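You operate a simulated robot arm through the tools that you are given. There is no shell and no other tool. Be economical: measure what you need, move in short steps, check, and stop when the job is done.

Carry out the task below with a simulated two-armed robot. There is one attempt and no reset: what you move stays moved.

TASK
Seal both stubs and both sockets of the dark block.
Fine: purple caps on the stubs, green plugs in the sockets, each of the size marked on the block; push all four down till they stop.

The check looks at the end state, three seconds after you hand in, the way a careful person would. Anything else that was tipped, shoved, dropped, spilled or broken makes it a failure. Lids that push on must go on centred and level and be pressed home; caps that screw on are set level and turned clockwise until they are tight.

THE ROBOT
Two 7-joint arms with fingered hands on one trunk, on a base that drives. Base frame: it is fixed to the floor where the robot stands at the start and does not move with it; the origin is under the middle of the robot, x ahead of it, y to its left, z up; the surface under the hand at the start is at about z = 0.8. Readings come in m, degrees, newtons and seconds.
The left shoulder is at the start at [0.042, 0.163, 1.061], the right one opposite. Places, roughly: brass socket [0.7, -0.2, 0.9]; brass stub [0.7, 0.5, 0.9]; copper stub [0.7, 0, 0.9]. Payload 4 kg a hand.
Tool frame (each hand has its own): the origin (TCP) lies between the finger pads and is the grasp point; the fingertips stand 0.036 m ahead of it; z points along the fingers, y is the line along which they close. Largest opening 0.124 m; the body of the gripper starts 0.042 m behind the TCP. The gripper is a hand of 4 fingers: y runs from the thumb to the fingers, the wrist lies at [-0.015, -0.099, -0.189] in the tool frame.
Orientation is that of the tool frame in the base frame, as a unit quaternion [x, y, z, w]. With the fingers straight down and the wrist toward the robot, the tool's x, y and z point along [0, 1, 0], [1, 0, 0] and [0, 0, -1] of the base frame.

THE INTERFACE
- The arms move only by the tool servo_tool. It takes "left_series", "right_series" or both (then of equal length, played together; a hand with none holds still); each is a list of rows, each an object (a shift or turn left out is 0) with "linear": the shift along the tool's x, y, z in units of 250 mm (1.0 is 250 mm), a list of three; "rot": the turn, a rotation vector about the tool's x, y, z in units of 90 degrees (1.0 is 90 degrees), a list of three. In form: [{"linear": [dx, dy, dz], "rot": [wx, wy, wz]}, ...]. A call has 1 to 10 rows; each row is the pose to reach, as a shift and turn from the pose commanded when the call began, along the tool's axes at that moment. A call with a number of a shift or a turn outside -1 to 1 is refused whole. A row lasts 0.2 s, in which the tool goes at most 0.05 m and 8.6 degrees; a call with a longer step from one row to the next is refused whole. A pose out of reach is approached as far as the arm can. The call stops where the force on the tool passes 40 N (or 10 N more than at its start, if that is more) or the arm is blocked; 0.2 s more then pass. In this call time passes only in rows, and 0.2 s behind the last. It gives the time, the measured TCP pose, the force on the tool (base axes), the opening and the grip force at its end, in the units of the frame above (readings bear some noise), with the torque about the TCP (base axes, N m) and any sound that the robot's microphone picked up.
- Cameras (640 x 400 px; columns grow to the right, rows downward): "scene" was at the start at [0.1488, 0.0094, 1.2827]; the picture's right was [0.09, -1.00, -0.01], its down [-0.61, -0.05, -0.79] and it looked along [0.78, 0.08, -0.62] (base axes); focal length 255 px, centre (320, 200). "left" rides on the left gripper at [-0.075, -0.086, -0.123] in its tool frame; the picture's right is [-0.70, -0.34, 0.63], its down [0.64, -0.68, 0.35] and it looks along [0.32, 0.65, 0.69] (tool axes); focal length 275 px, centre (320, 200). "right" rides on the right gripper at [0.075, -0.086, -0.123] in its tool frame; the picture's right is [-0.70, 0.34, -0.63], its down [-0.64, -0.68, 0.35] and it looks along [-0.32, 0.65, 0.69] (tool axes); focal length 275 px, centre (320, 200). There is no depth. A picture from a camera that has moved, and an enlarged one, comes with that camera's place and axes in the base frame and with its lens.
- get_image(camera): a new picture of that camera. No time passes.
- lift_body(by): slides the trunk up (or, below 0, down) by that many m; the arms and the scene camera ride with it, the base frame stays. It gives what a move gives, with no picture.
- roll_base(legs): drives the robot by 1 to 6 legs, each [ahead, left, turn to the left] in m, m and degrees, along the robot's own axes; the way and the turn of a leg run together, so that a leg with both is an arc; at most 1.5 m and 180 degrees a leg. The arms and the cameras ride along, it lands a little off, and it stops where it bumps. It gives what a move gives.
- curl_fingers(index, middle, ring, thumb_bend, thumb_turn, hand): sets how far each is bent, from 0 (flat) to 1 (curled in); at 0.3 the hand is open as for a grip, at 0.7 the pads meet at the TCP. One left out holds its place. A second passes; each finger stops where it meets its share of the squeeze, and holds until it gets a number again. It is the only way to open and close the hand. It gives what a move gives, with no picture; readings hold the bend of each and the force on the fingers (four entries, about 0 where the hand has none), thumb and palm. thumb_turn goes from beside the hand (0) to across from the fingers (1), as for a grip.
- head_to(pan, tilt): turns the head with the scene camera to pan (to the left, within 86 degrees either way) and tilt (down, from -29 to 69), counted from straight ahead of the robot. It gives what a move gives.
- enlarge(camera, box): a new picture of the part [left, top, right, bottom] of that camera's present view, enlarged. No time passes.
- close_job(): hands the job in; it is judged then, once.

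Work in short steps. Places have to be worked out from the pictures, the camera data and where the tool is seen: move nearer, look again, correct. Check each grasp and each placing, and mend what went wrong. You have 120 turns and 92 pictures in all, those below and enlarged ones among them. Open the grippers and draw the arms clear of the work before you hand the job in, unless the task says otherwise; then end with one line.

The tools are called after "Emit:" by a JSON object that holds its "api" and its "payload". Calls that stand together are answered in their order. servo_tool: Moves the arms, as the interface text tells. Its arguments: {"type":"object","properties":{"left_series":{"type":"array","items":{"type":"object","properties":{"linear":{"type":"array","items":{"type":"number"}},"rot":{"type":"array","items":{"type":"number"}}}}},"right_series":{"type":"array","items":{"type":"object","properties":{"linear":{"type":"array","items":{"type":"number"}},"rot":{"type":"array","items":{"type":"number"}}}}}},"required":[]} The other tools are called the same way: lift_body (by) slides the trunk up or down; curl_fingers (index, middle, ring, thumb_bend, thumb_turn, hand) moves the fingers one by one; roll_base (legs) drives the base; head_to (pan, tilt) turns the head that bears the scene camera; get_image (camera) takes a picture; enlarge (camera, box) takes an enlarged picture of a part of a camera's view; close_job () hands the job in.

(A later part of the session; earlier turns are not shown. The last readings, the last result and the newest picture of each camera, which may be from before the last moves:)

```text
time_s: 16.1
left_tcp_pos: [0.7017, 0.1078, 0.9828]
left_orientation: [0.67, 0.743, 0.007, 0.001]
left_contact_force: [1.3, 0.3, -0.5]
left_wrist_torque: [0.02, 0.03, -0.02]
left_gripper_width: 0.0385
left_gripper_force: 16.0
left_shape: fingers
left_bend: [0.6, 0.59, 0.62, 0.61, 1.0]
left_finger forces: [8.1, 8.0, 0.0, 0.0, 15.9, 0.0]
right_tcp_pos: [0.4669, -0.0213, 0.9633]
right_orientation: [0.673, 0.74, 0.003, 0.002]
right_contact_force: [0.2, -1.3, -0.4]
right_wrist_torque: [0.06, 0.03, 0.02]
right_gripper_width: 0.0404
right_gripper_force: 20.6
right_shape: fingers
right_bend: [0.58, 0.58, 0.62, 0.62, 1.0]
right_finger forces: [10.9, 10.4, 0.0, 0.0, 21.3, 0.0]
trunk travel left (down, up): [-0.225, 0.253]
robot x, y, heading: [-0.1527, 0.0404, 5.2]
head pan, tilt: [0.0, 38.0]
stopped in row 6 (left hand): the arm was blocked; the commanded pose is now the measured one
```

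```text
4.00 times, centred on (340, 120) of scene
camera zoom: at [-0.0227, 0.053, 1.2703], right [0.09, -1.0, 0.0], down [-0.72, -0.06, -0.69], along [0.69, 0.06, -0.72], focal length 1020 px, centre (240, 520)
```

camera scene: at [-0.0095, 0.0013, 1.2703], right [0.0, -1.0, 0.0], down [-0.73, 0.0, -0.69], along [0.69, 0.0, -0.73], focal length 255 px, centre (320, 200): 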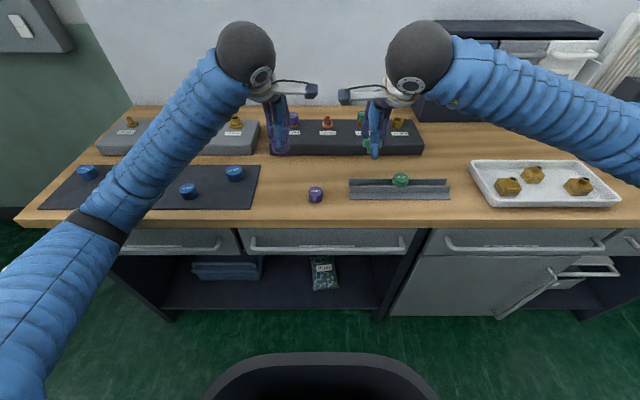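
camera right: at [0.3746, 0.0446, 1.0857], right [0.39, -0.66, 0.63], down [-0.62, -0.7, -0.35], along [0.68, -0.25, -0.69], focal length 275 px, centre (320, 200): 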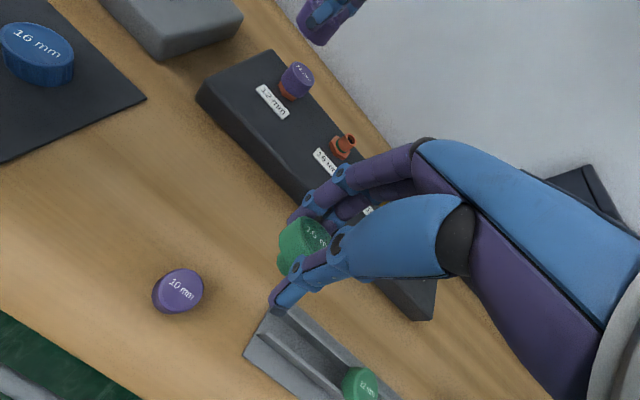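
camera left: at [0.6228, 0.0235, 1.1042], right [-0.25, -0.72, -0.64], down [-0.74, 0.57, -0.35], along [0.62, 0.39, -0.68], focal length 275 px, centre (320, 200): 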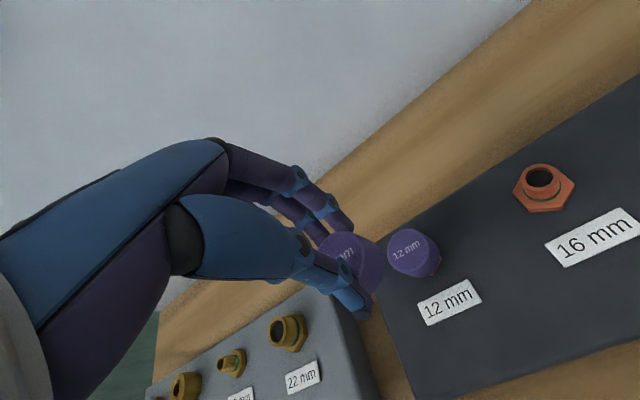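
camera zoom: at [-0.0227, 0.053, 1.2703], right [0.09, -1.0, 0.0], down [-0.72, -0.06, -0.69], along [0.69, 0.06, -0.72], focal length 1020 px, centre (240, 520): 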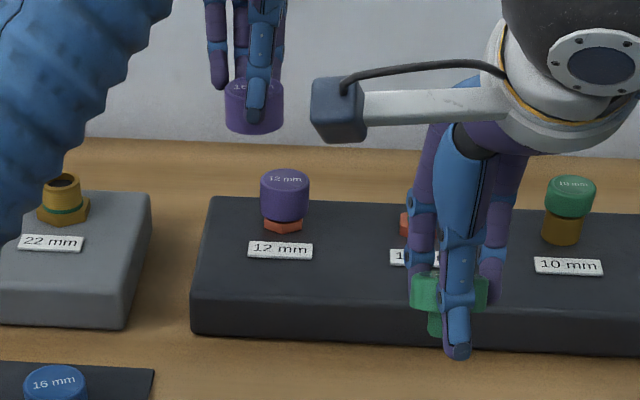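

The arms bumped each other and the base yawed to 5.2°; nothing on the bench was touched. I raise both hands, then drive the base back straight.

Emit:
{"api": "servo_tool", "payload": {"left_series": [{"linear": [0.05, -0.05, -0.12]}, {"linear": [0.1, -0.1, -0.24]}], "right_series": [{"linear": [-0.05, -0.0, -0.12]}, {"linear": [-0.1, -0.0, -0.24]}]}}

Emit:
{"api": "roll_base", "payload": {"legs": [[0, -0.041, -5.2]]}}

```text
time_s: 16.7
left_tcp_pos: [0.6825, 0.1174, 1.0368]
left_orientation: [0.674, 0.739, 0.003, 0.001]
left_contact_force: [-0.1, -0.1, -1.9]
left_wrist_torque: [-0.02, 0.01, -0.02]
left_gripper_width: 0.0387
left_gripper_force: 15.8
left_shape: fingers
left_bend: [0.6, 0.59, 0.62, 0.61, 1.0]
left_finger forces: [8.1, 8.0, 0.0, 0.0, 15.7, 0.1]
right_tcp_pos: [0.4778, -0.051, 1.0214]
right_orientation: [0.677, 0.736, 0.001, 0.0]
right_contact_force: [1.1, -0.2, 0.2]
right_wrist_torque: [0.02, 0.0, -0.01]
right_gripper_width: 0.0401
right_gripper_force: 21.1
right_shape: fingers
right_bend: [0.58, 0.58, 0.62, 0.62, 1.0]
right_finger forces: [10.9, 10.3, 0.0, 0.0, 21.2, 0.1]
trunk travel left (down, up): [-0.225, 0.253]
robot x, y, heading: [-0.1504, 0.0438, 4.8]
head pan, tilt: [0.0, 38.0]
```

```text
time_s: 17.6
left_tcp_pos: [0.685, -0.0023, 1.0416]
left_orientation: [0.707, 0.707, 0.005, 0.0]
left_contact_force: [0.9, -0.1, -0.7]
left_wrist_torque: [-0.02, 0.01, 0.0]
left_gripper_width: 0.0384
left_gripper_force: 15.9
left_shape: fingers
left_bend: [0.6, 0.59, 0.62, 0.61, 1.0]
left_finger forces: [7.9, 8.1, 0.0, 0.0, 15.7, 0.0]
right_tcp_pos: [0.4667, -0.1513, 1.0223]
right_orientation: [0.71, 0.704, 0.002, 0.0]
right_contact_force: [0.0, 0.1, -0.1]
right_wrist_torque: [-0.03, -0.01, -0.01]
right_gripper_width: 0.0402
right_gripper_force: 20.2
right_shape: fingers
right_bend: [0.58, 0.58, 0.62, 0.62, 1.0]
right_finger forces: [10.9, 10.3, 0.0, 0.0, 21.0, 0.0]
trunk travel left (down, up): [-0.225, 0.253]
robot x, y, heading: [-0.1517, -0.0022, -0.3]
head pan, tilt: [0.0, 38.0]
```

Base is straight again. I swing the right hand away to the right, so the left has room, and trim the left hand's 0.5° tilt.

Emit:
{"api": "servo_tool", "payload": {"right_series": [{"linear": [-0.18, 0.0, 0.0]}, {"linear": [-0.36, 0.0, 0.0]}, {"linear": [-0.54, 0.0, 0.0]}, {"linear": [-0.72, 0.0, 0.0]}, {"linear": [-0.9, 0.0, 0.0]}]}}

Emit:
{"api": "servo_tool", "payload": {"left_series": [{"linear": [-0.03, 0.04, 0.1], "rot": [0.004, -0.004, 0]}, {"linear": [-0.08, 0.088, 0.26], "rot": [0.004, -0.004, 0]}]}}

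Emit:
{"api": "get_image", "payload": {"camera": "left"}}

Emit:
{"api": "get_image", "payload": {"camera": "scene"}}

```text
time_s: 18.8
left_tcp_pos: [0.6873, 0.0001, 1.0408]
left_orientation: [0.706, 0.708, 0.006, 0.001]
left_contact_force: [-0.1, -0.4, 0.1]
left_wrist_torque: [-0.01, -0.02, -0.01]
left_gripper_width: 0.0385
left_gripper_force: 15.6
left_shape: fingers
left_bend: [0.6, 0.59, 0.62, 0.61, 1.0]
left_finger forces: [8.0, 8.0, 0.0, 0.0, 15.6, 0.0]
right_tcp_pos: [0.4669, -0.3749, 1.0194]
right_orientation: [0.709, 0.705, 0.002, 0.0]
right_contact_force: [0.0, 0.3, 0.0]
right_wrist_torque: [0.04, 0.03, 0.02]
right_gripper_width: 0.0401
right_gripper_force: 21.4
right_shape: fingers
right_bend: [0.58, 0.58, 0.62, 0.62, 1.0]
right_finger forces: [10.9, 10.2, 0.1, 0.1, 20.9, 0.1]
trunk travel left (down, up): [-0.225, 0.253]
robot x, y, heading: [-0.1491, -0.0011, 0.1]
head pan, tilt: [0.0, 38.0]
```

```text
time_s: 19.6
left_tcp_pos: [0.7102, -0.0004, 1.0443]
left_orientation: [0.698, 0.714, 0.032, 0.029]
left_contact_force: [-0.3, -0.6, -0.1]
left_wrist_torque: [-0.01, 0.01, 0.02]
left_gripper_width: 0.0386
left_gripper_force: 15.9
left_shape: fingers
left_bend: [0.6, 0.59, 0.62, 0.61, 1.0]
left_finger forces: [7.9, 8.1, 0.0, 0.0, 15.5, 0.0]
right_tcp_pos: [0.4592, -0.3693, 1.0277]
right_orientation: [0.707, 0.707, 0.007, 0.003]
right_contact_force: [-0.2, -0.3, -0.1]
right_wrist_torque: [0.02, 0.04, 0.04]
right_gripper_width: 0.0402
right_gripper_force: 21.1
right_shape: fingers
right_bend: [0.58, 0.58, 0.62, 0.62, 1.0]
right_finger forces: [11.0, 10.1, 0.0, 0.1, 20.8, 0.1]
trunk travel left (down, up): [-0.225, 0.253]
robot x, y, heading: [-0.1468, 0.0057, 0.1]
head pan, tilt: [0.0, 38.0]
stopped in row 2 (left hand): the arm was blocked; the commanded pose is now the measured one
```

```text
56 pictures are left
camera left: at [0.615, -0.0772, 1.159], right [-0.27, -0.7, -0.66], down [-0.66, 0.63, -0.4], along [0.7, 0.33, -0.63], focal length 275 px, centre (320, 200)
```

left: 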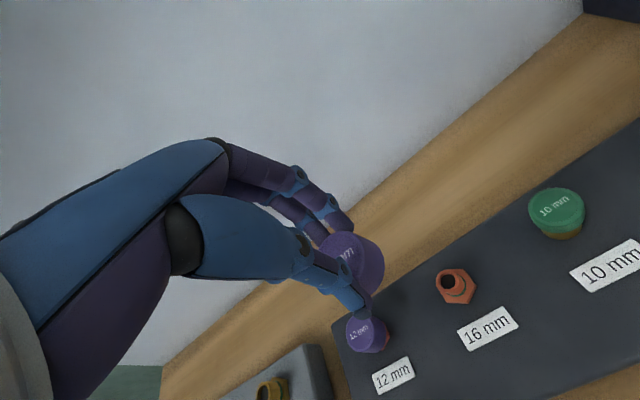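

```text
55 pictures are left
camera scene: at [-0.0216, -0.0012, 1.2729], right [0.0, -1.0, -0.01], down [-0.72, 0.0, -0.69], along [0.69, 0.0, -0.72], focal length 255 px, centre (320, 200)
```

scene: 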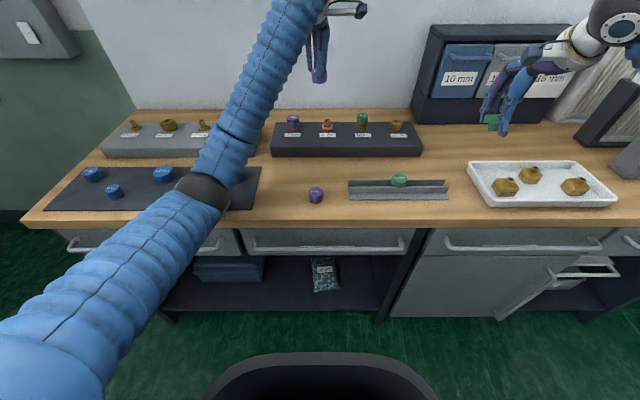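

The left arm was blocked while descending — likely its elbow sagging toward the bench edge. I raise the trunk 0.15 m (everything goes up) and check the scene around the mat.

Emit:
{"api": "lift_body", "payload": {"by": 0.15}}

Emit:
{"api": "get_image", "payload": {"camera": "scene"}}

```text
time_s: 21.3
left_tcp_pos: [0.7216, -0.0013, 1.1658]
left_orientation: [0.701, 0.713, 0.019, 0.019]
left_contact_force: [0.3, 1.0, 0.3]
left_wrist_torque: [-0.02, 0.0, -0.02]
left_gripper_width: 0.0383
left_gripper_force: 15.7
left_shape: fingers
left_bend: [0.6, 0.59, 0.62, 0.61, 1.0]
left_finger forces: [7.9, 8.1, 0.0, 0.0, 15.7, 0.0]
right_tcp_pos: [0.4716, -0.367, 1.1684]
right_orientation: [0.708, 0.706, 0.0, -0.001]
right_contact_force: [-0.4, -0.1, -0.6]
right_wrist_torque: [-0.02, -0.02, 0.02]
right_gripper_width: 0.0405
right_gripper_force: 21.1
right_shape: fingers
right_bend: [0.58, 0.58, 0.62, 0.62, 1.0]
right_finger forces: [11.0, 10.3, 0.0, 0.0, 20.7, 0.1]
trunk travel left (down, up): [-0.375, 0.103]
robot x, y, heading: [-0.1489, 0.0021, -0.4]
head pan, tilt: [0.0, 38.0]
```

```text
54 pictures are left
camera scene: at [-0.058, 0.0039, 1.4373], right [0.0, -1.0, 0.0], down [-0.64, 0.0, -0.77], along [0.77, 0.0, -0.64], focal length 255 px, centre (320, 200)
```

scene: 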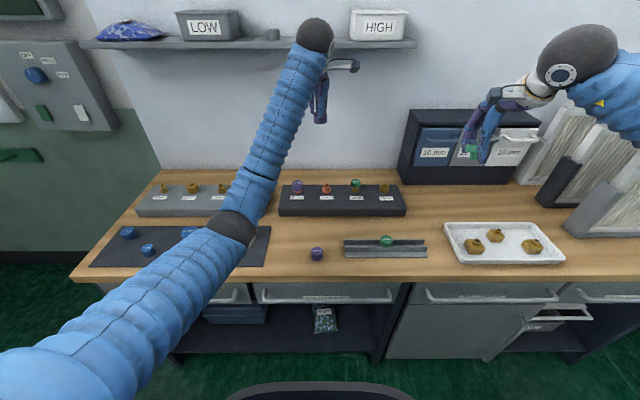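

There is a shelf above the bench; I check how near the left wrist is to it.

Emit:
{"api": "enlarge", "payload": {"camera": "scene", "box": [220, 0, 420, 125]}}

Emit:
{"api": "enlarge", "payload": {"camera": "scene", "box": [60, 160, 300, 310]}}

```text
3.20 times, centred on (320, 62) of scene
camera zoom: at [-0.058, 0.0039, 1.4373], right [0.0, -1.0, 0.0], down [-0.64, 0.0, -0.77], along [0.77, 0.0, -0.64], focal length 816 px, centre (320, 640)
```

zoom: 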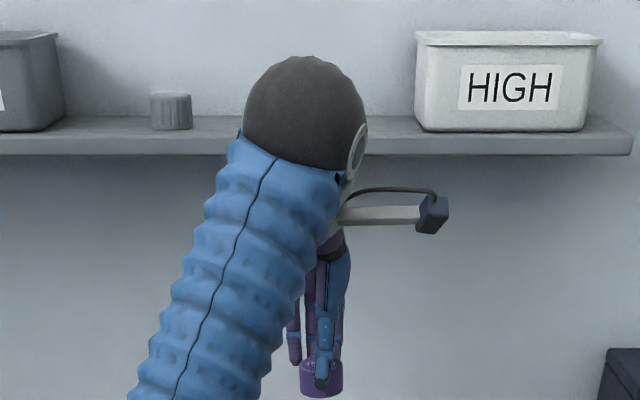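

```text
2.67 times, centred on (180, 235) of scene
camera zoom: at [-0.058, 0.0039, 1.4373], right [0.0, -1.0, 0.0], down [-0.64, 0.0, -0.77], along [0.77, 0.0, -0.64], focal length 680 px, centre (693, 107)
```

zoom: 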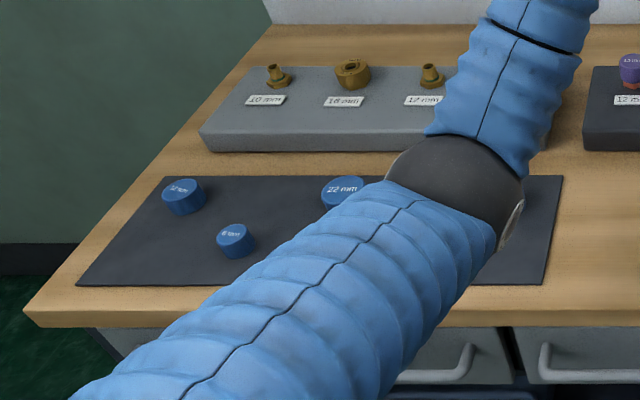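

The elbow hung about at the bench edge, so I drive back a further 7 cm and 10 cm to the right (hands are high and clear), which keeps the left elbow off the bench; then look again.

Emit:
{"api": "roll_base", "payload": {"legs": [[-0.07, -0.1, 0.4]]}}

Emit:
{"api": "get_image", "payload": {"camera": "scene"}}

```text
time_s: 22.6
left_tcp_pos: [0.6507, -0.0971, 1.1665]
left_orientation: [0.699, 0.715, 0.019, 0.018]
left_contact_force: [0.6, -0.2, 0.5]
left_wrist_torque: [0.0, 0.02, 0.01]
left_gripper_width: 0.0385
left_gripper_force: 16.2
left_shape: fingers
left_bend: [0.6, 0.59, 0.62, 0.61, 1.0]
left_finger forces: [7.9, 8.1, 0.0, 0.0, 15.6, 0.1]
right_tcp_pos: [0.4031, -0.4635, 1.1696]
right_orientation: [0.705, 0.709, 0.001, -0.001]
right_contact_force: [-0.2, -0.1, 0.4]
right_wrist_torque: [0.03, -0.04, -0.01]
right_gripper_width: 0.0402
right_gripper_force: 21.3
right_shape: fingers
right_bend: [0.58, 0.58, 0.62, 0.62, 1.0]
right_finger forces: [10.9, 10.2, 0.0, 0.0, 20.8, 0.0]
trunk travel left (down, up): [-0.375, 0.103]
robot x, y, heading: [-0.2175, -0.0971, 0.3]
head pan, tilt: [0.0, 38.0]
```

```text
51 pictures are left
camera scene: at [-0.129, -0.0962, 1.4375], right [0.0, -1.0, 0.0], down [-0.64, 0.0, -0.77], along [0.77, 0.0, -0.64], focal length 255 px, centre (320, 200)
```

scene: 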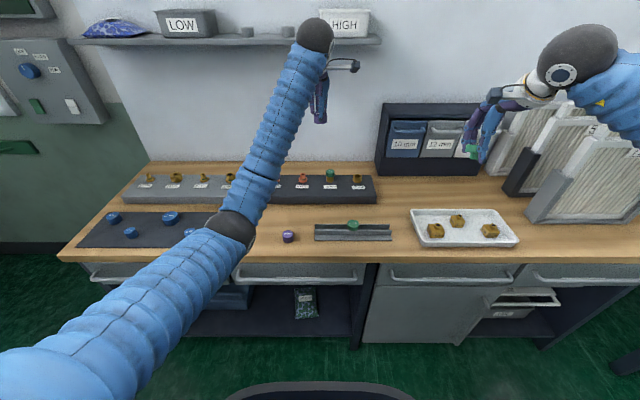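

The mat caps look undisturbed. I level the left hand and bring it down toward a point above the 16 mm stub, stopping well above.

Emit:
{"api": "servo_tool", "payload": {"left_series": [{"linear": [0.06, 0.038, 0.145], "rot": [0.033, 0, 0.0144]}, {"linear": [0.12, 0.076, 0.29], "rot": [0.033, 0, 0.0144]}, {"linear": [0.18, 0.114, 0.435], "rot": [0.033, 0, 0.0144]}, {"linear": [0.24, 0.152, 0.58], "rot": [0.033, 0, 0.0144]}, {"linear": [0.296, 0.185, 0.72], "rot": [0.033, 0, 0.0144]}]}}

Emit:
{"api": "get_image", "payload": {"camera": "left"}}

Emit:
{"api": "get_image", "payload": {"camera": "scene"}}

```text
time_s: 23.8
left_tcp_pos: [0.7058, -0.0204, 0.9893]
left_orientation: [0.708, 0.707, 0.0, 0.0]
left_contact_force: [-0.4, -0.7, -0.2]
left_wrist_torque: [0.01, 0.01, -0.01]
left_gripper_width: 0.0384
left_gripper_force: 15.4
left_shape: fingers
left_bend: [0.6, 0.59, 0.62, 0.61, 1.0]
left_finger forces: [8.1, 8.1, 0.1, 0.0, 15.5, 0.0]
right_tcp_pos: [0.4045, -0.4618, 1.1689]
right_orientation: [0.706, 0.708, -0.001, 0.001]
right_contact_force: [0.6, 0.1, -1.3]
right_wrist_torque: [-0.03, -0.02, 0.01]
right_gripper_width: 0.0402
right_gripper_force: 21.2
right_shape: fingers
right_bend: [0.58, 0.58, 0.62, 0.62, 1.0]
right_finger forces: [11.0, 10.2, 0.0, 0.0, 20.8, 0.1]
trunk travel left (down, up): [-0.375, 0.103]
robot x, y, heading: [-0.2147, -0.0943, 0.3]
head pan, tilt: [0.0, 38.0]
```

```text
50 pictures are left
camera left: at [0.6192, -0.0947, 1.1117], right [-0.34, -0.7, -0.63], down [-0.68, 0.65, -0.35], along [0.65, 0.32, -0.69], focal length 275 px, centre (320, 200)
```

left: 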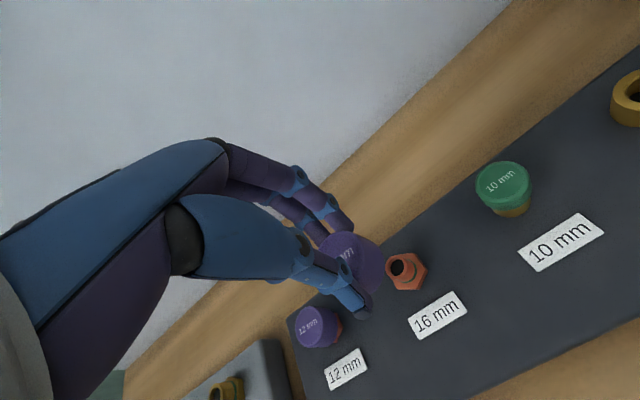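

```text
49 pictures are left
camera scene: at [-0.1277, -0.0948, 1.4374], right [0.0, -1.0, 0.0], down [-0.64, 0.0, -0.77], along [0.77, 0.0, -0.64], focal length 255 px, centre (320, 200)
```

scene: 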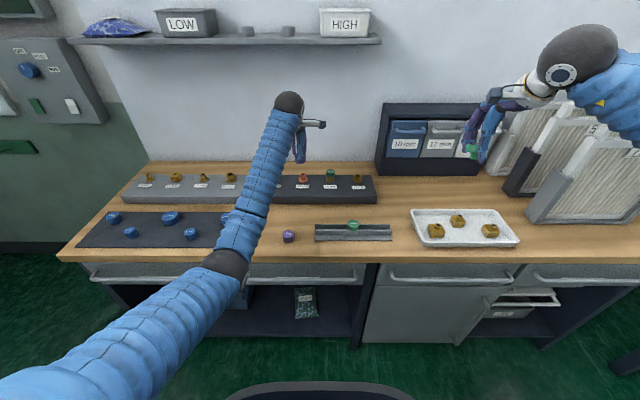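

Reached cleanly with the elbow clear. I enlarge the left view to measure cap against stub.

Emit:
{"api": "enlarge", "payload": {"camera": "left", "box": [310, 200, 470, 300]}}

Emit:
{"api": "enlarge", "payload": {"camera": "scene", "box": [260, 130, 360, 193]}}

```text
4.00 times, centred on (390, 250) of left
camera zoom: at [0.6192, -0.0947, 1.1117], right [-0.34, -0.7, -0.63], down [-0.68, 0.65, -0.35], along [0.65, 0.32, -0.69], focal length 1101 px, centre (40, 0)
```

zoom: 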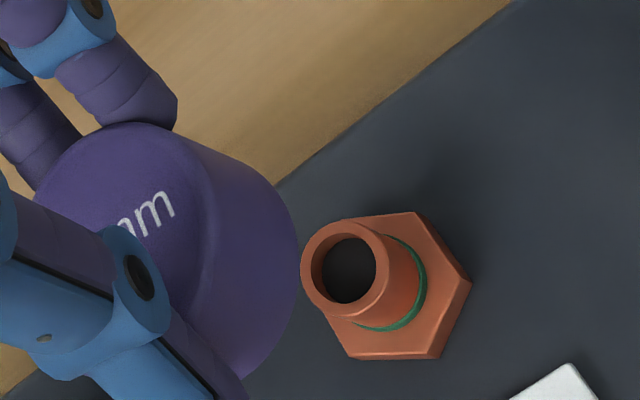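

```text
6.35 times, centred on (310, 162) of scene
camera zoom: at [-0.1277, -0.0948, 1.4374], right [0.0, -1.0, 0.0], down [-0.64, 0.0, -0.77], along [0.77, 0.0, -0.64], focal length 1619 px, centre (384, 444)
```

zoom: 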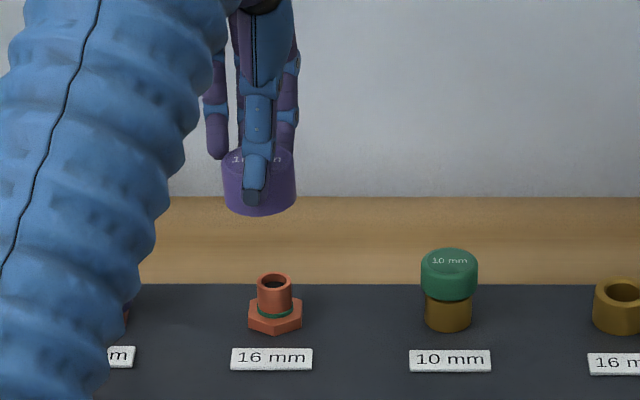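

Scene view says the cap should go ~5–6 mm to -y; both views together suggest ~12 mm forward. I shift and descend to TCP z≈0.945, then look again.

Emit:
{"api": "servo_tool", "payload": {"left_series": [{"linear": [-0.012, 0.024, 0.09]}, {"linear": [-0.021, 0.048, 0.176]}]}}

Emit:
{"api": "enlarge", "payload": {"camera": "left", "box": [310, 200, 470, 300]}}

Emit:
{"api": "enlarge", "payload": {"camera": "scene", "box": [260, 130, 360, 193]}}

```text
time_s: 24.4
left_tcp_pos: [0.7173, -0.0249, 0.945]
left_orientation: [0.708, 0.707, 0.0, 0.0]
left_contact_force: [-0.2, -0.6, 0.3]
left_wrist_torque: [0.03, -0.01, -0.02]
left_gripper_width: 0.0384
left_gripper_force: 16.0
left_shape: fingers
left_bend: [0.6, 0.59, 0.62, 0.61, 1.0]
left_finger forces: [8.0, 8.3, 0.0, 0.0, 15.6, 0.0]
right_tcp_pos: [0.4045, -0.4625, 1.1684]
right_orientation: [0.706, 0.708, 0.0, 0.0]
right_contact_force: [0.8, -0.5, -0.3]
right_wrist_torque: [0.03, -0.03, -0.01]
right_gripper_width: 0.0401
right_gripper_force: 21.1
right_shape: fingers
right_bend: [0.58, 0.58, 0.62, 0.62, 1.0]
right_finger forces: [11.0, 10.2, 0.0, 0.1, 20.8, 0.1]
trunk travel left (down, up): [-0.375, 0.103]
robot x, y, heading: [-0.2186, -0.0975, 0.0]
head pan, tilt: [0.0, 38.0]
```

```text
4.00 times, centred on (390, 250) of left
camera zoom: at [0.6309, -0.0997, 1.0669], right [-0.34, -0.7, -0.63], down [-0.68, 0.64, -0.35], along [0.65, 0.32, -0.69], focal length 1101 px, centre (40, 0)
```

zoom: 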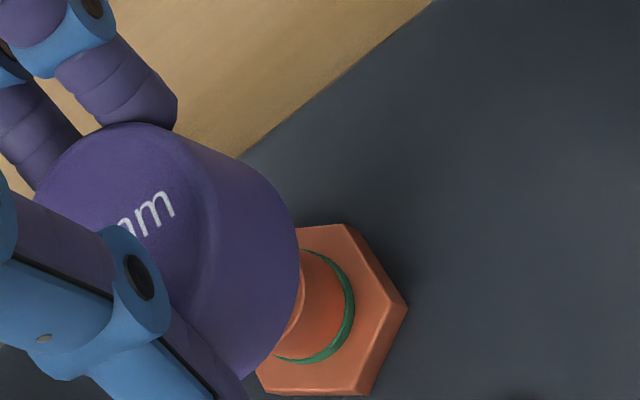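

```text
6.35 times, centred on (310, 162) of scene
camera zoom: at [-0.1281, -0.0951, 1.4374], right [0.0, -1.0, 0.0], down [-0.64, 0.0, -0.77], along [0.77, 0.0, -0.64], focal length 1619 px, centre (384, 444)
```

zoom: 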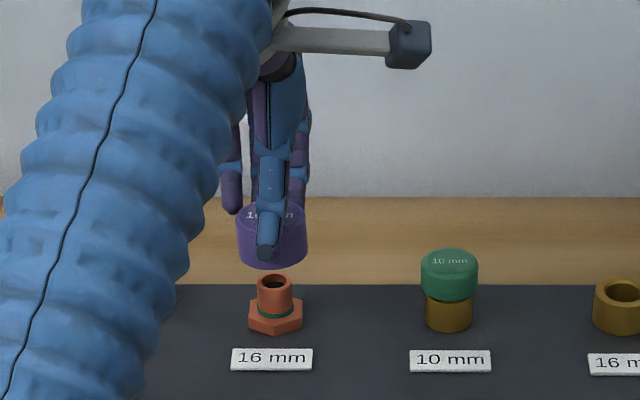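

In y the cap is now aligned with the stub in the scene view. I descend 12 mm more in small rows and check for contact.

Emit:
{"api": "servo_tool", "payload": {"left_series": [{"linear": [0, 0, 0.024]}, {"linear": [0, 0, 0.048]}]}}

Emit:
{"api": "enlarge", "payload": {"camera": "left", "box": [310, 200, 470, 300]}}

Emit:
{"api": "enlarge", "payload": {"camera": "scene", "box": [270, 145, 350, 195]}}

```text
time_s: 25.0
left_tcp_pos: [0.7169, -0.0256, 0.9334]
left_orientation: [0.706, 0.708, 0.0, 0.001]
left_contact_force: [0.7, -0.5, 1.2]
left_wrist_torque: [0.01, 0.04, 0.03]
left_gripper_width: 0.0381
left_gripper_force: 16.0
left_shape: fingers
left_bend: [0.6, 0.59, 0.62, 0.61, 1.0]
left_finger forces: [8.0, 8.3, 0.0, 0.0, 15.5, 0.0]
right_tcp_pos: [0.4039, -0.4632, 1.1694]
right_orientation: [0.705, 0.709, 0.0, 0.0]
right_contact_force: [0.0, -0.3, -1.1]
right_wrist_torque: [0.01, 0.04, 0.0]
right_gripper_width: 0.04
right_gripper_force: 20.8
right_shape: fingers
right_bend: [0.58, 0.58, 0.62, 0.62, 1.0]
right_finger forces: [10.9, 10.2, 0.1, 0.0, 20.8, 0.0]
trunk travel left (down, up): [-0.375, 0.103]
robot x, y, heading: [-0.2192, -0.0945, 0.2]
head pan, tilt: [0.0, 38.0]
```

```text
4.00 times, centred on (390, 250) of left
camera zoom: at [0.631, -0.1001, 1.0554], right [-0.34, -0.7, -0.63], down [-0.68, 0.65, -0.35], along [0.65, 0.32, -0.69], focal length 1101 px, centre (40, 0)
```

zoom: 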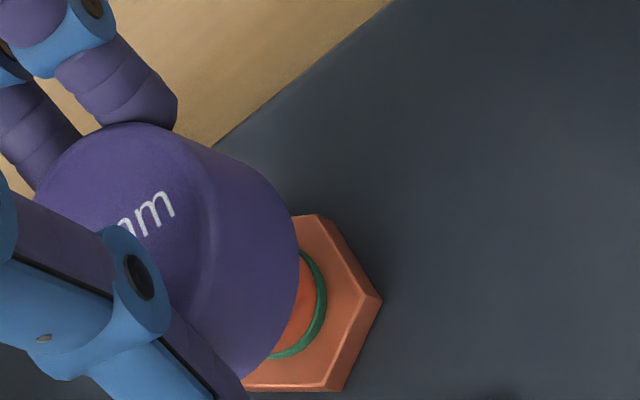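

```text
8.00 times, centred on (310, 170) of scene
camera zoom: at [-0.1283, -0.0951, 1.4375], right [0.0, -1.0, 0.0], down [-0.64, 0.0, -0.77], along [0.77, 0.0, -0.64], focal length 2039 px, centre (400, 440)
```

zoom: 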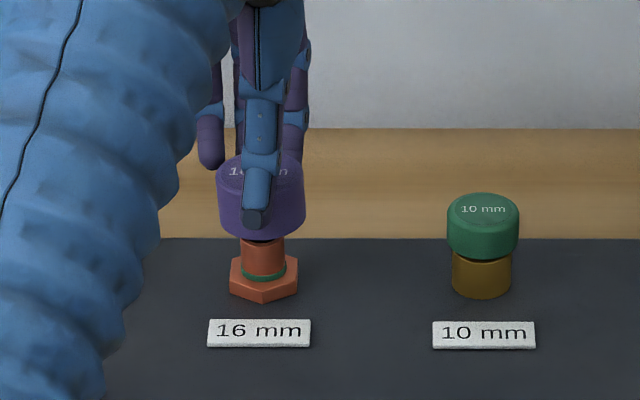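

The two views disagree a little on x, so I will feel for it: descend 10 mm in 2 mm rows and use force and torque to judge the contact.

Emit:
{"api": "servo_tool", "payload": {"left_series": [{"linear": [0, 0, 0.008]}, {"linear": [0, 0, 0.016]}, {"linear": [0, 0, 0.024]}, {"linear": [0, 0, 0.032]}, {"linear": [0, 0, 0.04]}]}}

Emit:
{"api": "enlarge", "payload": {"camera": "left", "box": [310, 200, 470, 300]}}

Emit:
{"api": "enlarge", "payload": {"camera": "scene", "box": [270, 145, 350, 195]}}

```text
time_s: 26.2
left_tcp_pos: [0.7178, -0.0255, 0.9222]
left_orientation: [0.707, 0.707, 0.001, 0.001]
left_contact_force: [-1.0, 0.1, -1.0]
left_wrist_torque: [0.02, -0.01, 0.01]
left_gripper_width: 0.0386
left_gripper_force: 16.0
left_shape: fingers
left_bend: [0.6, 0.59, 0.62, 0.61, 1.0]
left_finger forces: [8.1, 8.2, 0.1, 0.1, 15.5, 0.0]
right_tcp_pos: [0.4032, -0.4633, 1.1694]
right_orientation: [0.706, 0.708, 0.0, 0.001]
right_contact_force: [-0.9, 0.9, 0.3]
right_wrist_torque: [0.0, 0.0, 0.01]
right_gripper_width: 0.0402
right_gripper_force: 20.9
right_shape: fingers
right_bend: [0.58, 0.58, 0.62, 0.62, 1.0]
right_finger forces: [11.0, 10.2, 0.0, 0.0, 20.8, 0.1]
trunk travel left (down, up): [-0.375, 0.103]
robot x, y, heading: [-0.2177, -0.0981, 0.3]
head pan, tilt: [0.0, 38.0]
```

```text
4.00 times, centred on (390, 250) of left
camera zoom: at [0.6309, -0.1, 1.0454], right [-0.34, -0.7, -0.64], down [-0.68, 0.65, -0.35], along [0.65, 0.32, -0.69], focal length 1101 px, centre (40, 0)
```

zoom: 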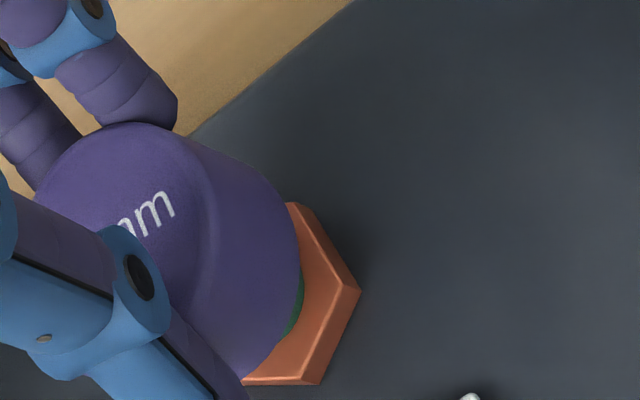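

```text
8.00 times, centred on (310, 170) of scene
camera zoom: at [-0.1281, -0.0951, 1.4374], right [0.0, -1.0, 0.0], down [-0.64, 0.0, -0.77], along [0.77, 0.0, -0.64], focal length 2039 px, centre (400, 440)
```

zoom: 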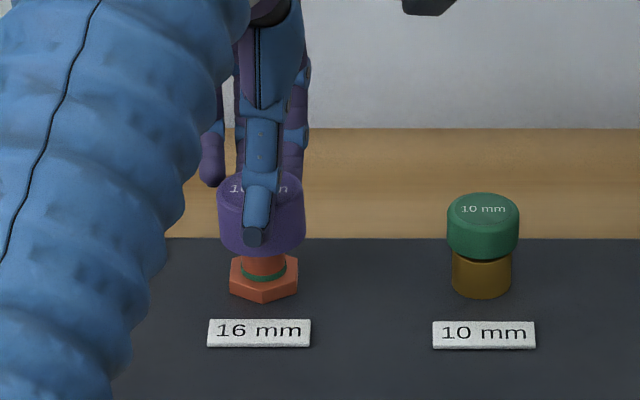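

Comparing outlines, the cap is tilted about 11° in the hand (its top away from the robot, the same way as the plug). I lift 15 mm and tilt the hand 11° the other way to level the cap, then re-check.

Emit:
{"api": "servo_tool", "payload": {"left_series": [{"linear": [0, 0, -0.06], "rot": [0, 0, 0]}, {"linear": [0, -0.02, -0.07], "rot": [-0.06, 0, 0]}, {"linear": [0, -0.04, -0.07], "rot": [-0.122, 0, 0]}]}}

Emit:
{"api": "enlarge", "payload": {"camera": "left", "box": [310, 200, 470, 300]}}

Emit:
{"api": "enlarge", "payload": {"camera": "scene", "box": [270, 145, 350, 195]}}

```text
time_s: 27.0
left_tcp_pos: [0.7073, -0.0269, 0.9411]
left_orientation: [0.704, 0.703, 0.069, 0.068]
left_contact_force: [-0.4, 0.2, -0.9]
left_wrist_torque: [0.02, 0.03, 0.0]
left_gripper_width: 0.0381
left_gripper_force: 15.4
left_shape: fingers
left_bend: [0.6, 0.59, 0.62, 0.61, 1.0]
left_finger forces: [7.9, 8.2, 0.0, 0.0, 15.5, 0.0]
right_tcp_pos: [0.4048, -0.4631, 1.1687]
right_orientation: [0.706, 0.708, 0.0, 0.0]
right_contact_force: [-0.9, -0.2, -0.4]
right_wrist_torque: [0.0, 0.01, -0.01]
right_gripper_width: 0.0404
right_gripper_force: 21.1
right_shape: fingers
right_bend: [0.58, 0.58, 0.62, 0.62, 1.0]
right_finger forces: [11.0, 10.2, 0.0, 0.1, 21.0, 0.0]
trunk travel left (down, up): [-0.375, 0.103]
robot x, y, heading: [-0.2204, -0.0943, 0.4]
head pan, tilt: [0.0, 38.0]
```

```text
4.00 times, centred on (390, 250) of left
camera zoom: at [0.5987, -0.1003, 1.0447], right [-0.21, -0.7, -0.69], down [-0.6, 0.64, -0.47], along [0.77, 0.32, -0.55], focal length 1101 px, centre (40, 0)
```

zoom: 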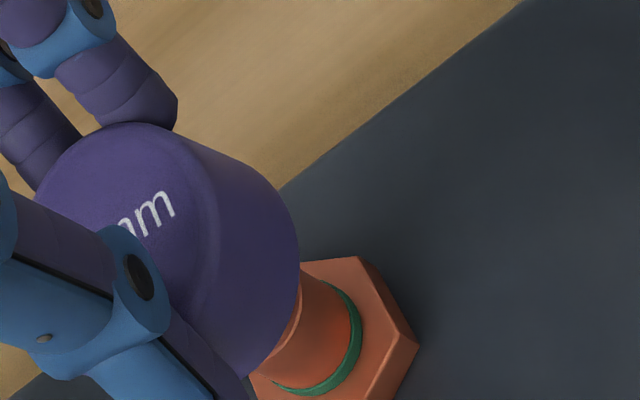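

```text
8.00 times, centred on (310, 170) of scene
camera zoom: at [-0.1284, -0.0951, 1.4374], right [0.0, -1.0, 0.0], down [-0.64, 0.0, -0.77], along [0.77, 0.0, -0.64], focal length 2039 px, centre (400, 440)
```

zoom: 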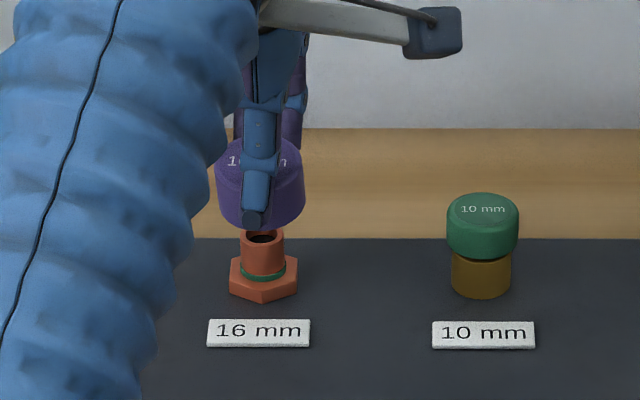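

The label now sits close to where a level cap's would; I enlarge further to measure remaining tilt.

Emit:
{"api": "enlarge", "payload": {"camera": "scene", "box": [292, 158, 324, 185]}}

```text
14.81 times, centred on (308, 172) of scene
camera zoom: at [-0.1284, -0.0951, 1.4374], right [0.0, -1.0, 0.0], down [-0.64, 0.0, -0.77], along [0.77, 0.0, -0.64], focal length 3777 px, centre (498, 622)
```

zoom: 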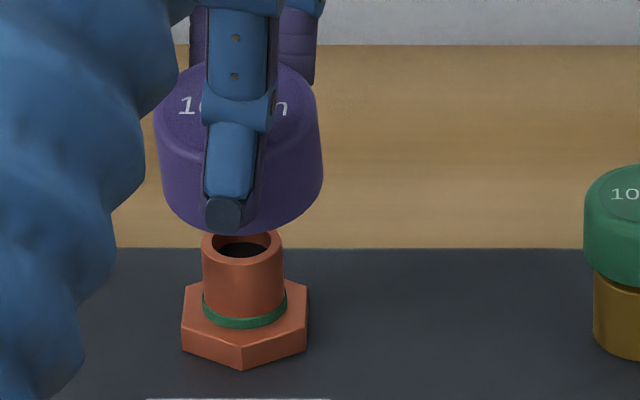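

The cap needs ~3.5° of roll as well (its right side is high against the stub). I apply that with a small y compensation and descend in small rows to feel for contact.

Emit:
{"api": "servo_tool", "payload": {"left_series": [{"linear": [-0.012, 0, 0], "rot": [0, 0.038, 0.0074]}]}}

Emit:
{"api": "enlarge", "payload": {"camera": "scene", "box": [292, 158, 324, 185]}}

```text
time_s: 27.4
left_tcp_pos: [0.7068, -0.0287, 0.94]
left_orientation: [0.706, 0.701, 0.091, 0.046]
left_contact_force: [0.6, -0.2, 0.4]
left_wrist_torque: [0.0, -0.02, -0.01]
left_gripper_width: 0.0385
left_gripper_force: 15.6
left_shape: fingers
left_bend: [0.6, 0.59, 0.62, 0.61, 1.0]
left_finger forces: [7.9, 8.2, 0.0, 0.1, 15.3, 0.0]
right_tcp_pos: [0.4043, -0.4632, 1.1695]
right_orientation: [0.706, 0.708, 0.0, 0.0]
right_contact_force: [-0.2, 0.1, -0.4]
right_wrist_torque: [-0.03, -0.04, 0.01]
right_gripper_width: 0.0404
right_gripper_force: 21.2
right_shape: fingers
right_bend: [0.58, 0.58, 0.62, 0.62, 1.0]
right_finger forces: [11.1, 10.1, 0.1, 0.1, 20.8, 0.0]
trunk travel left (down, up): [-0.375, 0.103]
robot x, y, heading: [-0.2167, -0.0954, 0.3]
head pan, tilt: [0.0, 38.0]
```

```text
14.81 times, centred on (308, 172) of scene
camera zoom: at [-0.1283, -0.0954, 1.4375], right [0.0, -1.0, 0.0], down [-0.64, 0.0, -0.77], along [0.77, 0.0, -0.64], focal length 3777 px, centre (498, 622)
```

zoom: 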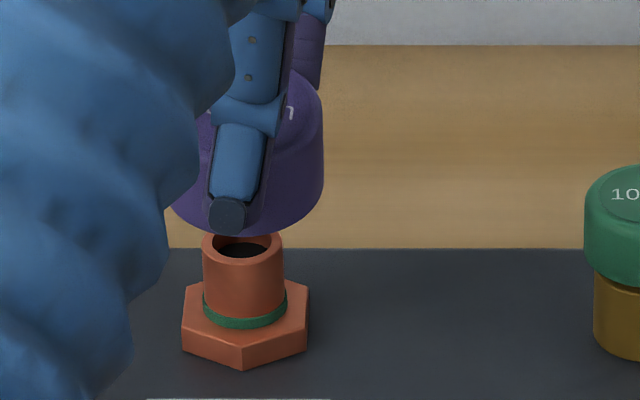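

The sides now run parallel with the stub's. I descend 12.5 mm straight down (base axis) in five rows.

Emit:
{"api": "servo_tool", "payload": {"left_series": [{"linear": [-0.0006, -0.0019, 0.0098]}, {"linear": [-0.0013, -0.0038, 0.0196]}, {"linear": [-0.0019, -0.0058, 0.0294]}, {"linear": [-0.0026, -0.0077, 0.0392]}, {"linear": [-0.0032, -0.0096, 0.049]}]}}

Emit:
{"api": "enlarge", "payload": {"camera": "left", "box": [310, 200, 470, 300]}}

Emit:
{"api": "enlarge", "payload": {"camera": "scene", "box": [292, 158, 324, 185]}}

```text
time_s: 28.6
left_tcp_pos: [0.7075, -0.028, 0.9278]
left_orientation: [0.706, 0.701, 0.091, 0.046]
left_contact_force: [-0.3, -0.2, -0.2]
left_wrist_torque: [0.01, 0.0, 0.01]
left_gripper_width: 0.0383
left_gripper_force: 15.5
left_shape: fingers
left_bend: [0.6, 0.59, 0.62, 0.61, 1.0]
left_finger forces: [7.9, 8.2, 0.1, 0.1, 15.5, 0.1]
right_tcp_pos: [0.4029, -0.4628, 1.1693]
right_orientation: [0.706, 0.708, 0.001, 0.0]
right_contact_force: [1.1, 0.2, -1.0]
right_wrist_torque: [-0.03, -0.03, -0.02]
right_gripper_width: 0.04
right_gripper_force: 20.7
right_shape: fingers
right_bend: [0.58, 0.58, 0.62, 0.62, 1.0]
right_finger forces: [11.0, 10.2, 0.0, 0.0, 20.8, 0.0]
trunk travel left (down, up): [-0.375, 0.103]
robot x, y, heading: [-0.2174, -0.0997, 0.3]
head pan, tilt: [0.0, 38.0]
```

```text
4.00 times, centred on (390, 250) of left
camera zoom: at [0.5992, -0.1089, 1.0268], right [-0.21, -0.65, -0.73], down [-0.6, 0.67, -0.43], along [0.77, 0.35, -0.53], focal length 1101 px, centre (40, 0)
```

zoom: 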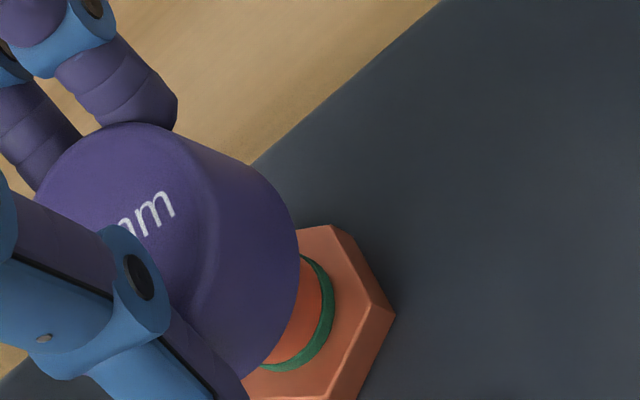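

```text
14.81 times, centred on (308, 172) of scene
camera zoom: at [-0.1282, -0.0951, 1.4375], right [0.0, -1.0, 0.0], down [-0.64, 0.0, -0.77], along [0.77, 0.0, -0.64], focal length 3777 px, centre (498, 622)
```

zoom: 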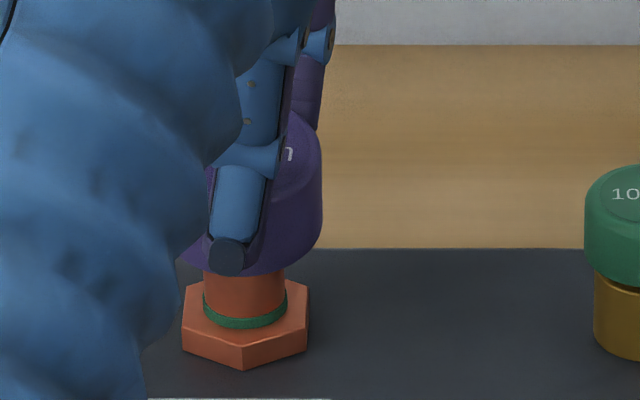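

Left-view vanishing lines confirm the cap is level and laterally aligned within ~1 mm. I nudge 0.6 mm to -y and continue downward in 1.5 mm rows to feel the stub.

Emit:
{"api": "servo_tool", "payload": {"left_series": [{"linear": [-0.0028, -0.0012, 0.0059]}, {"linear": [-0.0032, -0.0023, 0.0118]}, {"linear": [-0.0036, -0.0035, 0.0176]}, {"linear": [-0.0039, -0.0046, 0.0235]}]}}

```text
time_s: 29.6
left_tcp_pos: [0.7075, -0.0302, 0.9212]
left_orientation: [0.705, 0.702, 0.09, 0.047]
left_contact_force: [-0.4, 0.2, -0.4]
left_wrist_torque: [-0.01, -0.05, -0.02]
left_gripper_width: 0.0383
left_gripper_force: 15.8
left_shape: fingers
left_bend: [0.6, 0.59, 0.62, 0.61, 1.0]
left_finger forces: [7.9, 8.2, 0.1, 0.0, 15.4, 0.0]
right_tcp_pos: [0.4034, -0.4631, 1.1683]
right_orientation: [0.706, 0.708, 0.0, -0.001]
right_contact_force: [-0.1, -0.1, 0.9]
right_wrist_torque: [-0.03, 0.01, 0.01]
right_gripper_width: 0.0403
right_gripper_force: 20.8
right_shape: fingers
right_bend: [0.58, 0.58, 0.62, 0.62, 1.0]
right_finger forces: [11.0, 10.2, 0.0, 0.0, 20.8, 0.0]
trunk travel left (down, up): [-0.375, 0.103]
robot x, y, heading: [-0.2172, -0.0941, 0.4]
head pan, tilt: [0.0, 38.0]
```

No contact yet; I continue down another 6 mm in the same way.

Emit:
{"api": "servo_tool", "payload": {"left_series": [{"linear": [-0.0004, -0.0012, 0.0059]}, {"linear": [-0.0008, -0.0023, 0.0118]}, {"linear": [-0.0012, -0.0035, 0.0176]}, {"linear": [-0.0015, -0.0046, 0.0235]}]}}

Emit:
{"api": "enlarge", "payload": {"camera": "scene", "box": [292, 158, 324, 185]}}

Emit:
{"api": "enlarge", "payload": {"camera": "left", "box": [310, 200, 470, 300]}}

```text
time_s: 30.6
left_tcp_pos: [0.7087, -0.0288, 0.9165]
left_orientation: [0.706, 0.701, 0.09, 0.047]
left_contact_force: [0.0, 0.2, 0.3]
left_wrist_torque: [0.02, 0.04, 0.02]
left_gripper_width: 0.0381
left_gripper_force: 15.8
left_shape: fingers
left_bend: [0.6, 0.59, 0.62, 0.61, 1.0]
left_finger forces: [7.5, 8.3, 0.0, 0.1, 15.6, 0.0]
right_tcp_pos: [0.4035, -0.4621, 1.1688]
right_orientation: [0.706, 0.708, 0.0, 0.0]
right_contact_force: [0.8, -0.7, 0.0]
right_wrist_torque: [-0.01, 0.0, 0.02]
right_gripper_width: 0.04
right_gripper_force: 20.8
right_shape: fingers
right_bend: [0.58, 0.58, 0.62, 0.62, 1.0]
right_finger forces: [10.9, 10.2, 0.0, 0.0, 20.7, 0.0]
trunk travel left (down, up): [-0.375, 0.103]
robot x, y, heading: [-0.2157, -0.0947, 0.2]
head pan, tilt: [0.0, 38.0]
```

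```text
14.81 times, centred on (308, 172) of scene
camera zoom: at [-0.1282, -0.0951, 1.4375], right [0.0, -1.0, 0.0], down [-0.64, 0.0, -0.77], along [0.77, 0.0, -0.64], focal length 3777 px, centre (498, 622)
```

zoom: 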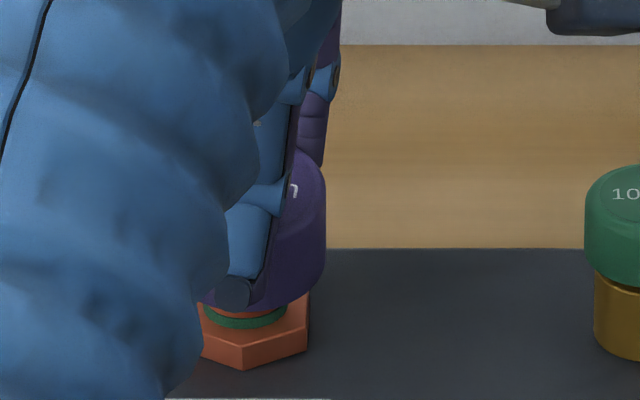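

```text
4.00 times, centred on (390, 250) of left
camera zoom: at [0.5998, -0.1098, 1.015], right [-0.21, -0.65, -0.73], down [-0.6, 0.67, -0.43], along [0.77, 0.35, -0.53], focal length 1101 px, centre (40, 0)
```

zoom: 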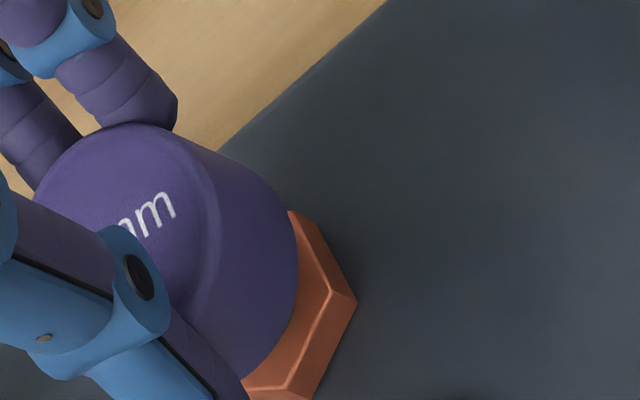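

No contact while the cap bottom already passes the stub's rim height, so the stub is inside the bore. I continue down until force builds.

Emit:
{"api": "servo_tool", "payload": {"left_series": [{"linear": [-0.0005, -0.0015, 0.0078]}, {"linear": [-0.001, -0.0031, 0.0157]}, {"linear": [-0.0015, -0.0046, 0.0235]}, {"linear": [-0.002, -0.0062, 0.0314]}, {"linear": [-0.0026, -0.0077, 0.0392]}, {"linear": [-0.0031, -0.0092, 0.047]}]}}

Emit:
{"api": "enlarge", "payload": {"camera": "left", "box": [310, 200, 470, 300]}}

Emit:
{"api": "enlarge", "payload": {"camera": "scene", "box": [292, 158, 324, 185]}}

```text
time_s: 32.0
left_tcp_pos: [0.709, -0.0302, 0.9054]
left_orientation: [0.706, 0.701, 0.09, 0.047]
left_contact_force: [3.2, 2.7, 4.0]
left_wrist_torque: [0.12, -0.16, 0.0]
left_gripper_width: 0.0376
left_gripper_force: 17.3
left_shape: fingers
left_bend: [0.6, 0.58, 0.62, 0.62, 1.0]
left_finger forces: [8.6, 10.5, 0.0, 0.1, 15.2, 0.0]
right_tcp_pos: [0.4029, -0.4622, 1.1691]
right_orientation: [0.706, 0.708, -0.001, 0.0]
right_contact_force: [-0.2, 0.2, -0.5]
right_wrist_torque: [0.03, 0.0, 0.0]
right_gripper_width: 0.0403
right_gripper_force: 21.3
right_shape: fingers
right_bend: [0.58, 0.58, 0.62, 0.62, 1.0]
right_finger forces: [11.0, 10.1, 0.0, 0.1, 20.8, 0.0]
trunk travel left (down, up): [-0.375, 0.103]
robot x, y, heading: [-0.2177, -0.095, 0.4]
head pan, tilt: [0.0, 38.0]
```

```text
4.00 times, centred on (390, 250) of left
camera zoom: at [0.5992, -0.1101, 1.0036], right [-0.21, -0.65, -0.73], down [-0.6, 0.67, -0.43], along [0.77, 0.35, -0.53], focal length 1101 px, centre (40, 0)
```

zoom: 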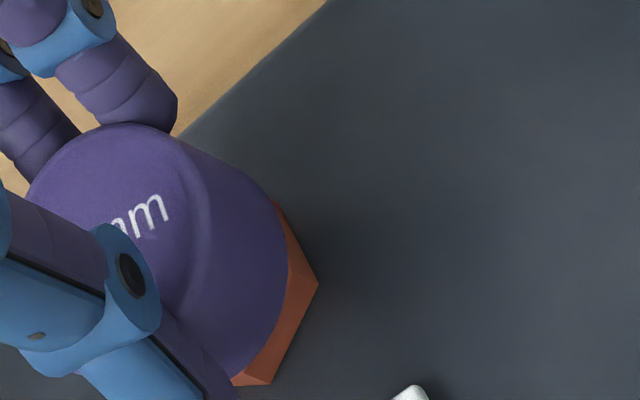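

```text
14.81 times, centred on (308, 172) of scene
camera zoom: at [-0.1283, -0.0949, 1.4375], right [0.0, -1.0, 0.0], down [-0.64, 0.0, -0.77], along [0.77, 0.0, -0.64], focal length 3777 px, centre (498, 622)
```

zoom: 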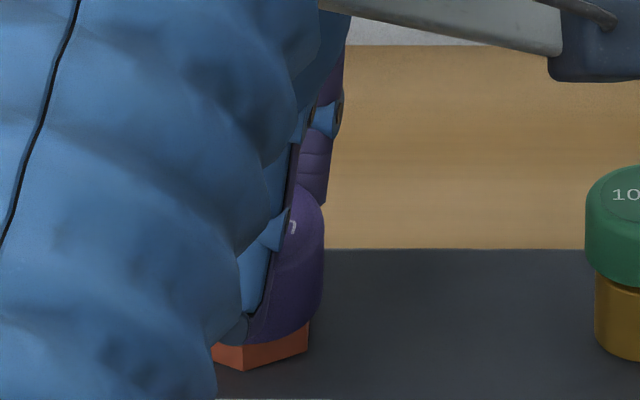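

The cap's lower edge is now down at the hex. I open the left hand to release it and rise along the tool axis, then look.

Emit:
{"api": "curl_fingers", "payload": {"hand": "left", "index": 0.45, "middle": 0.45, "ring": 0.45, "thumb_bend": 0.45}}

Emit:
{"api": "servo_tool", "payload": {"left_series": [{"linear": [0, 0, -0.08]}, {"linear": [0, 0, -0.2]}, {"linear": [0, 0, -0.36]}]}}

Emit:
{"api": "get_image", "payload": {"camera": "left"}}

Emit:
{"api": "enlarge", "payload": {"camera": "scene", "box": [280, 150, 360, 200]}}

```text
time_s: 33.0
left_tcp_pos: [0.7086, -0.0287, 0.9042]
left_orientation: [0.706, 0.701, 0.089, 0.046]
left_contact_force: [-0.1, -0.1, 0.1]
left_wrist_torque: [-0.03, 0.02, 0.0]
left_gripper_width: 0.0772
left_gripper_force: 0.0
left_shape: fingers
left_bend: [0.45, 0.45, 0.45, 0.45, 0.99]
left_finger forces: [0.1, 0.0, 0.1, 0.0, 0.1, 0.0]
right_tcp_pos: [0.4042, -0.4627, 1.1683]
right_orientation: [0.706, 0.708, 0.0, 0.001]
right_contact_force: [-0.3, -0.4, -0.1]
right_wrist_torque: [0.01, -0.01, -0.01]
right_gripper_width: 0.04
right_gripper_force: 21.3
right_shape: fingers
right_bend: [0.58, 0.58, 0.62, 0.62, 1.0]
right_finger forces: [11.0, 10.1, 0.0, 0.0, 20.8, 0.0]
trunk travel left (down, up): [-0.375, 0.103]
robot x, y, heading: [-0.2209, -0.0938, 0.1]
head pan, tilt: [0.0, 38.0]
```

```text
time_s: 33.8
left_tcp_pos: [0.689, -0.0351, 0.995]
left_orientation: [0.706, 0.701, 0.091, 0.047]
left_contact_force: [-0.4, 0.2, -1.0]
left_wrist_torque: [-0.02, -0.01, 0.0]
left_gripper_width: 0.0775
left_gripper_force: 0.1
left_shape: fingers
left_bend: [0.45, 0.45, 0.45, 0.45, 0.99]
left_finger forces: [0.0, 0.1, 0.1, 0.1, 0.1, 0.1]
right_tcp_pos: [0.4023, -0.4635, 1.1695]
right_orientation: [0.706, 0.708, 0.0, 0.0]
right_contact_force: [-0.3, -1.0, -0.3]
right_wrist_torque: [0.03, 0.01, 0.0]
right_gripper_width: 0.0403
right_gripper_force: 21.1
right_shape: fingers
right_bend: [0.58, 0.58, 0.62, 0.62, 1.0]
right_finger forces: [10.9, 10.2, 0.1, 0.0, 20.8, 0.0]
trunk travel left (down, up): [-0.375, 0.103]
robot x, y, heading: [-0.2184, -0.0927, 0.4]
head pan, tilt: [0.0, 38.0]
```

```text
30 pictures are left
camera left: at [0.5806, -0.1154, 1.0935], right [-0.21, -0.65, -0.73], down [-0.6, 0.67, -0.43], along [0.77, 0.35, -0.53], focal length 275 px, centre (320, 200)
```

left: 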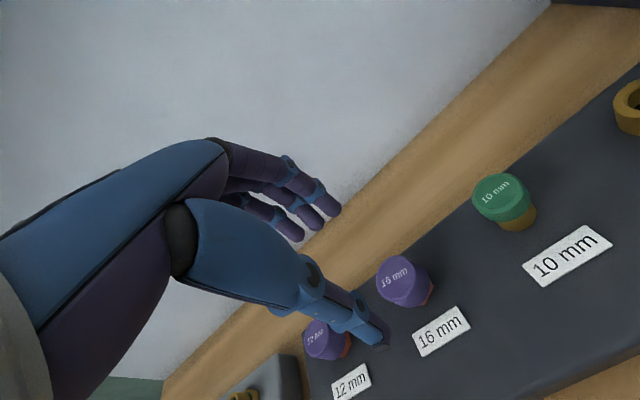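

```text
8.00 times, centred on (320, 175) of scene
camera zoom: at [-0.1289, -0.0954, 1.4376], right [0.0, -1.0, 0.0], down [-0.64, 0.0, -0.77], along [0.77, 0.0, -0.64], focal length 2039 px, centre (320, 400)
```

zoom: 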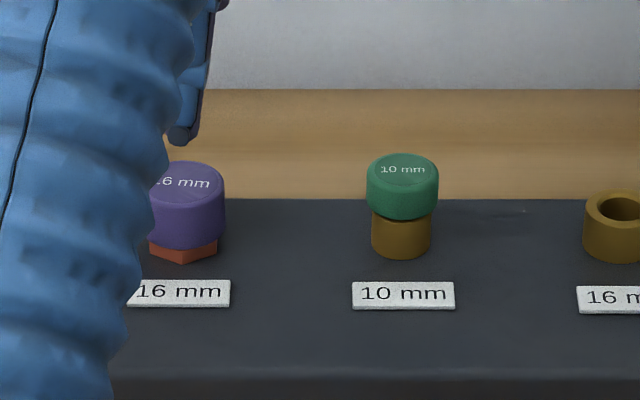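

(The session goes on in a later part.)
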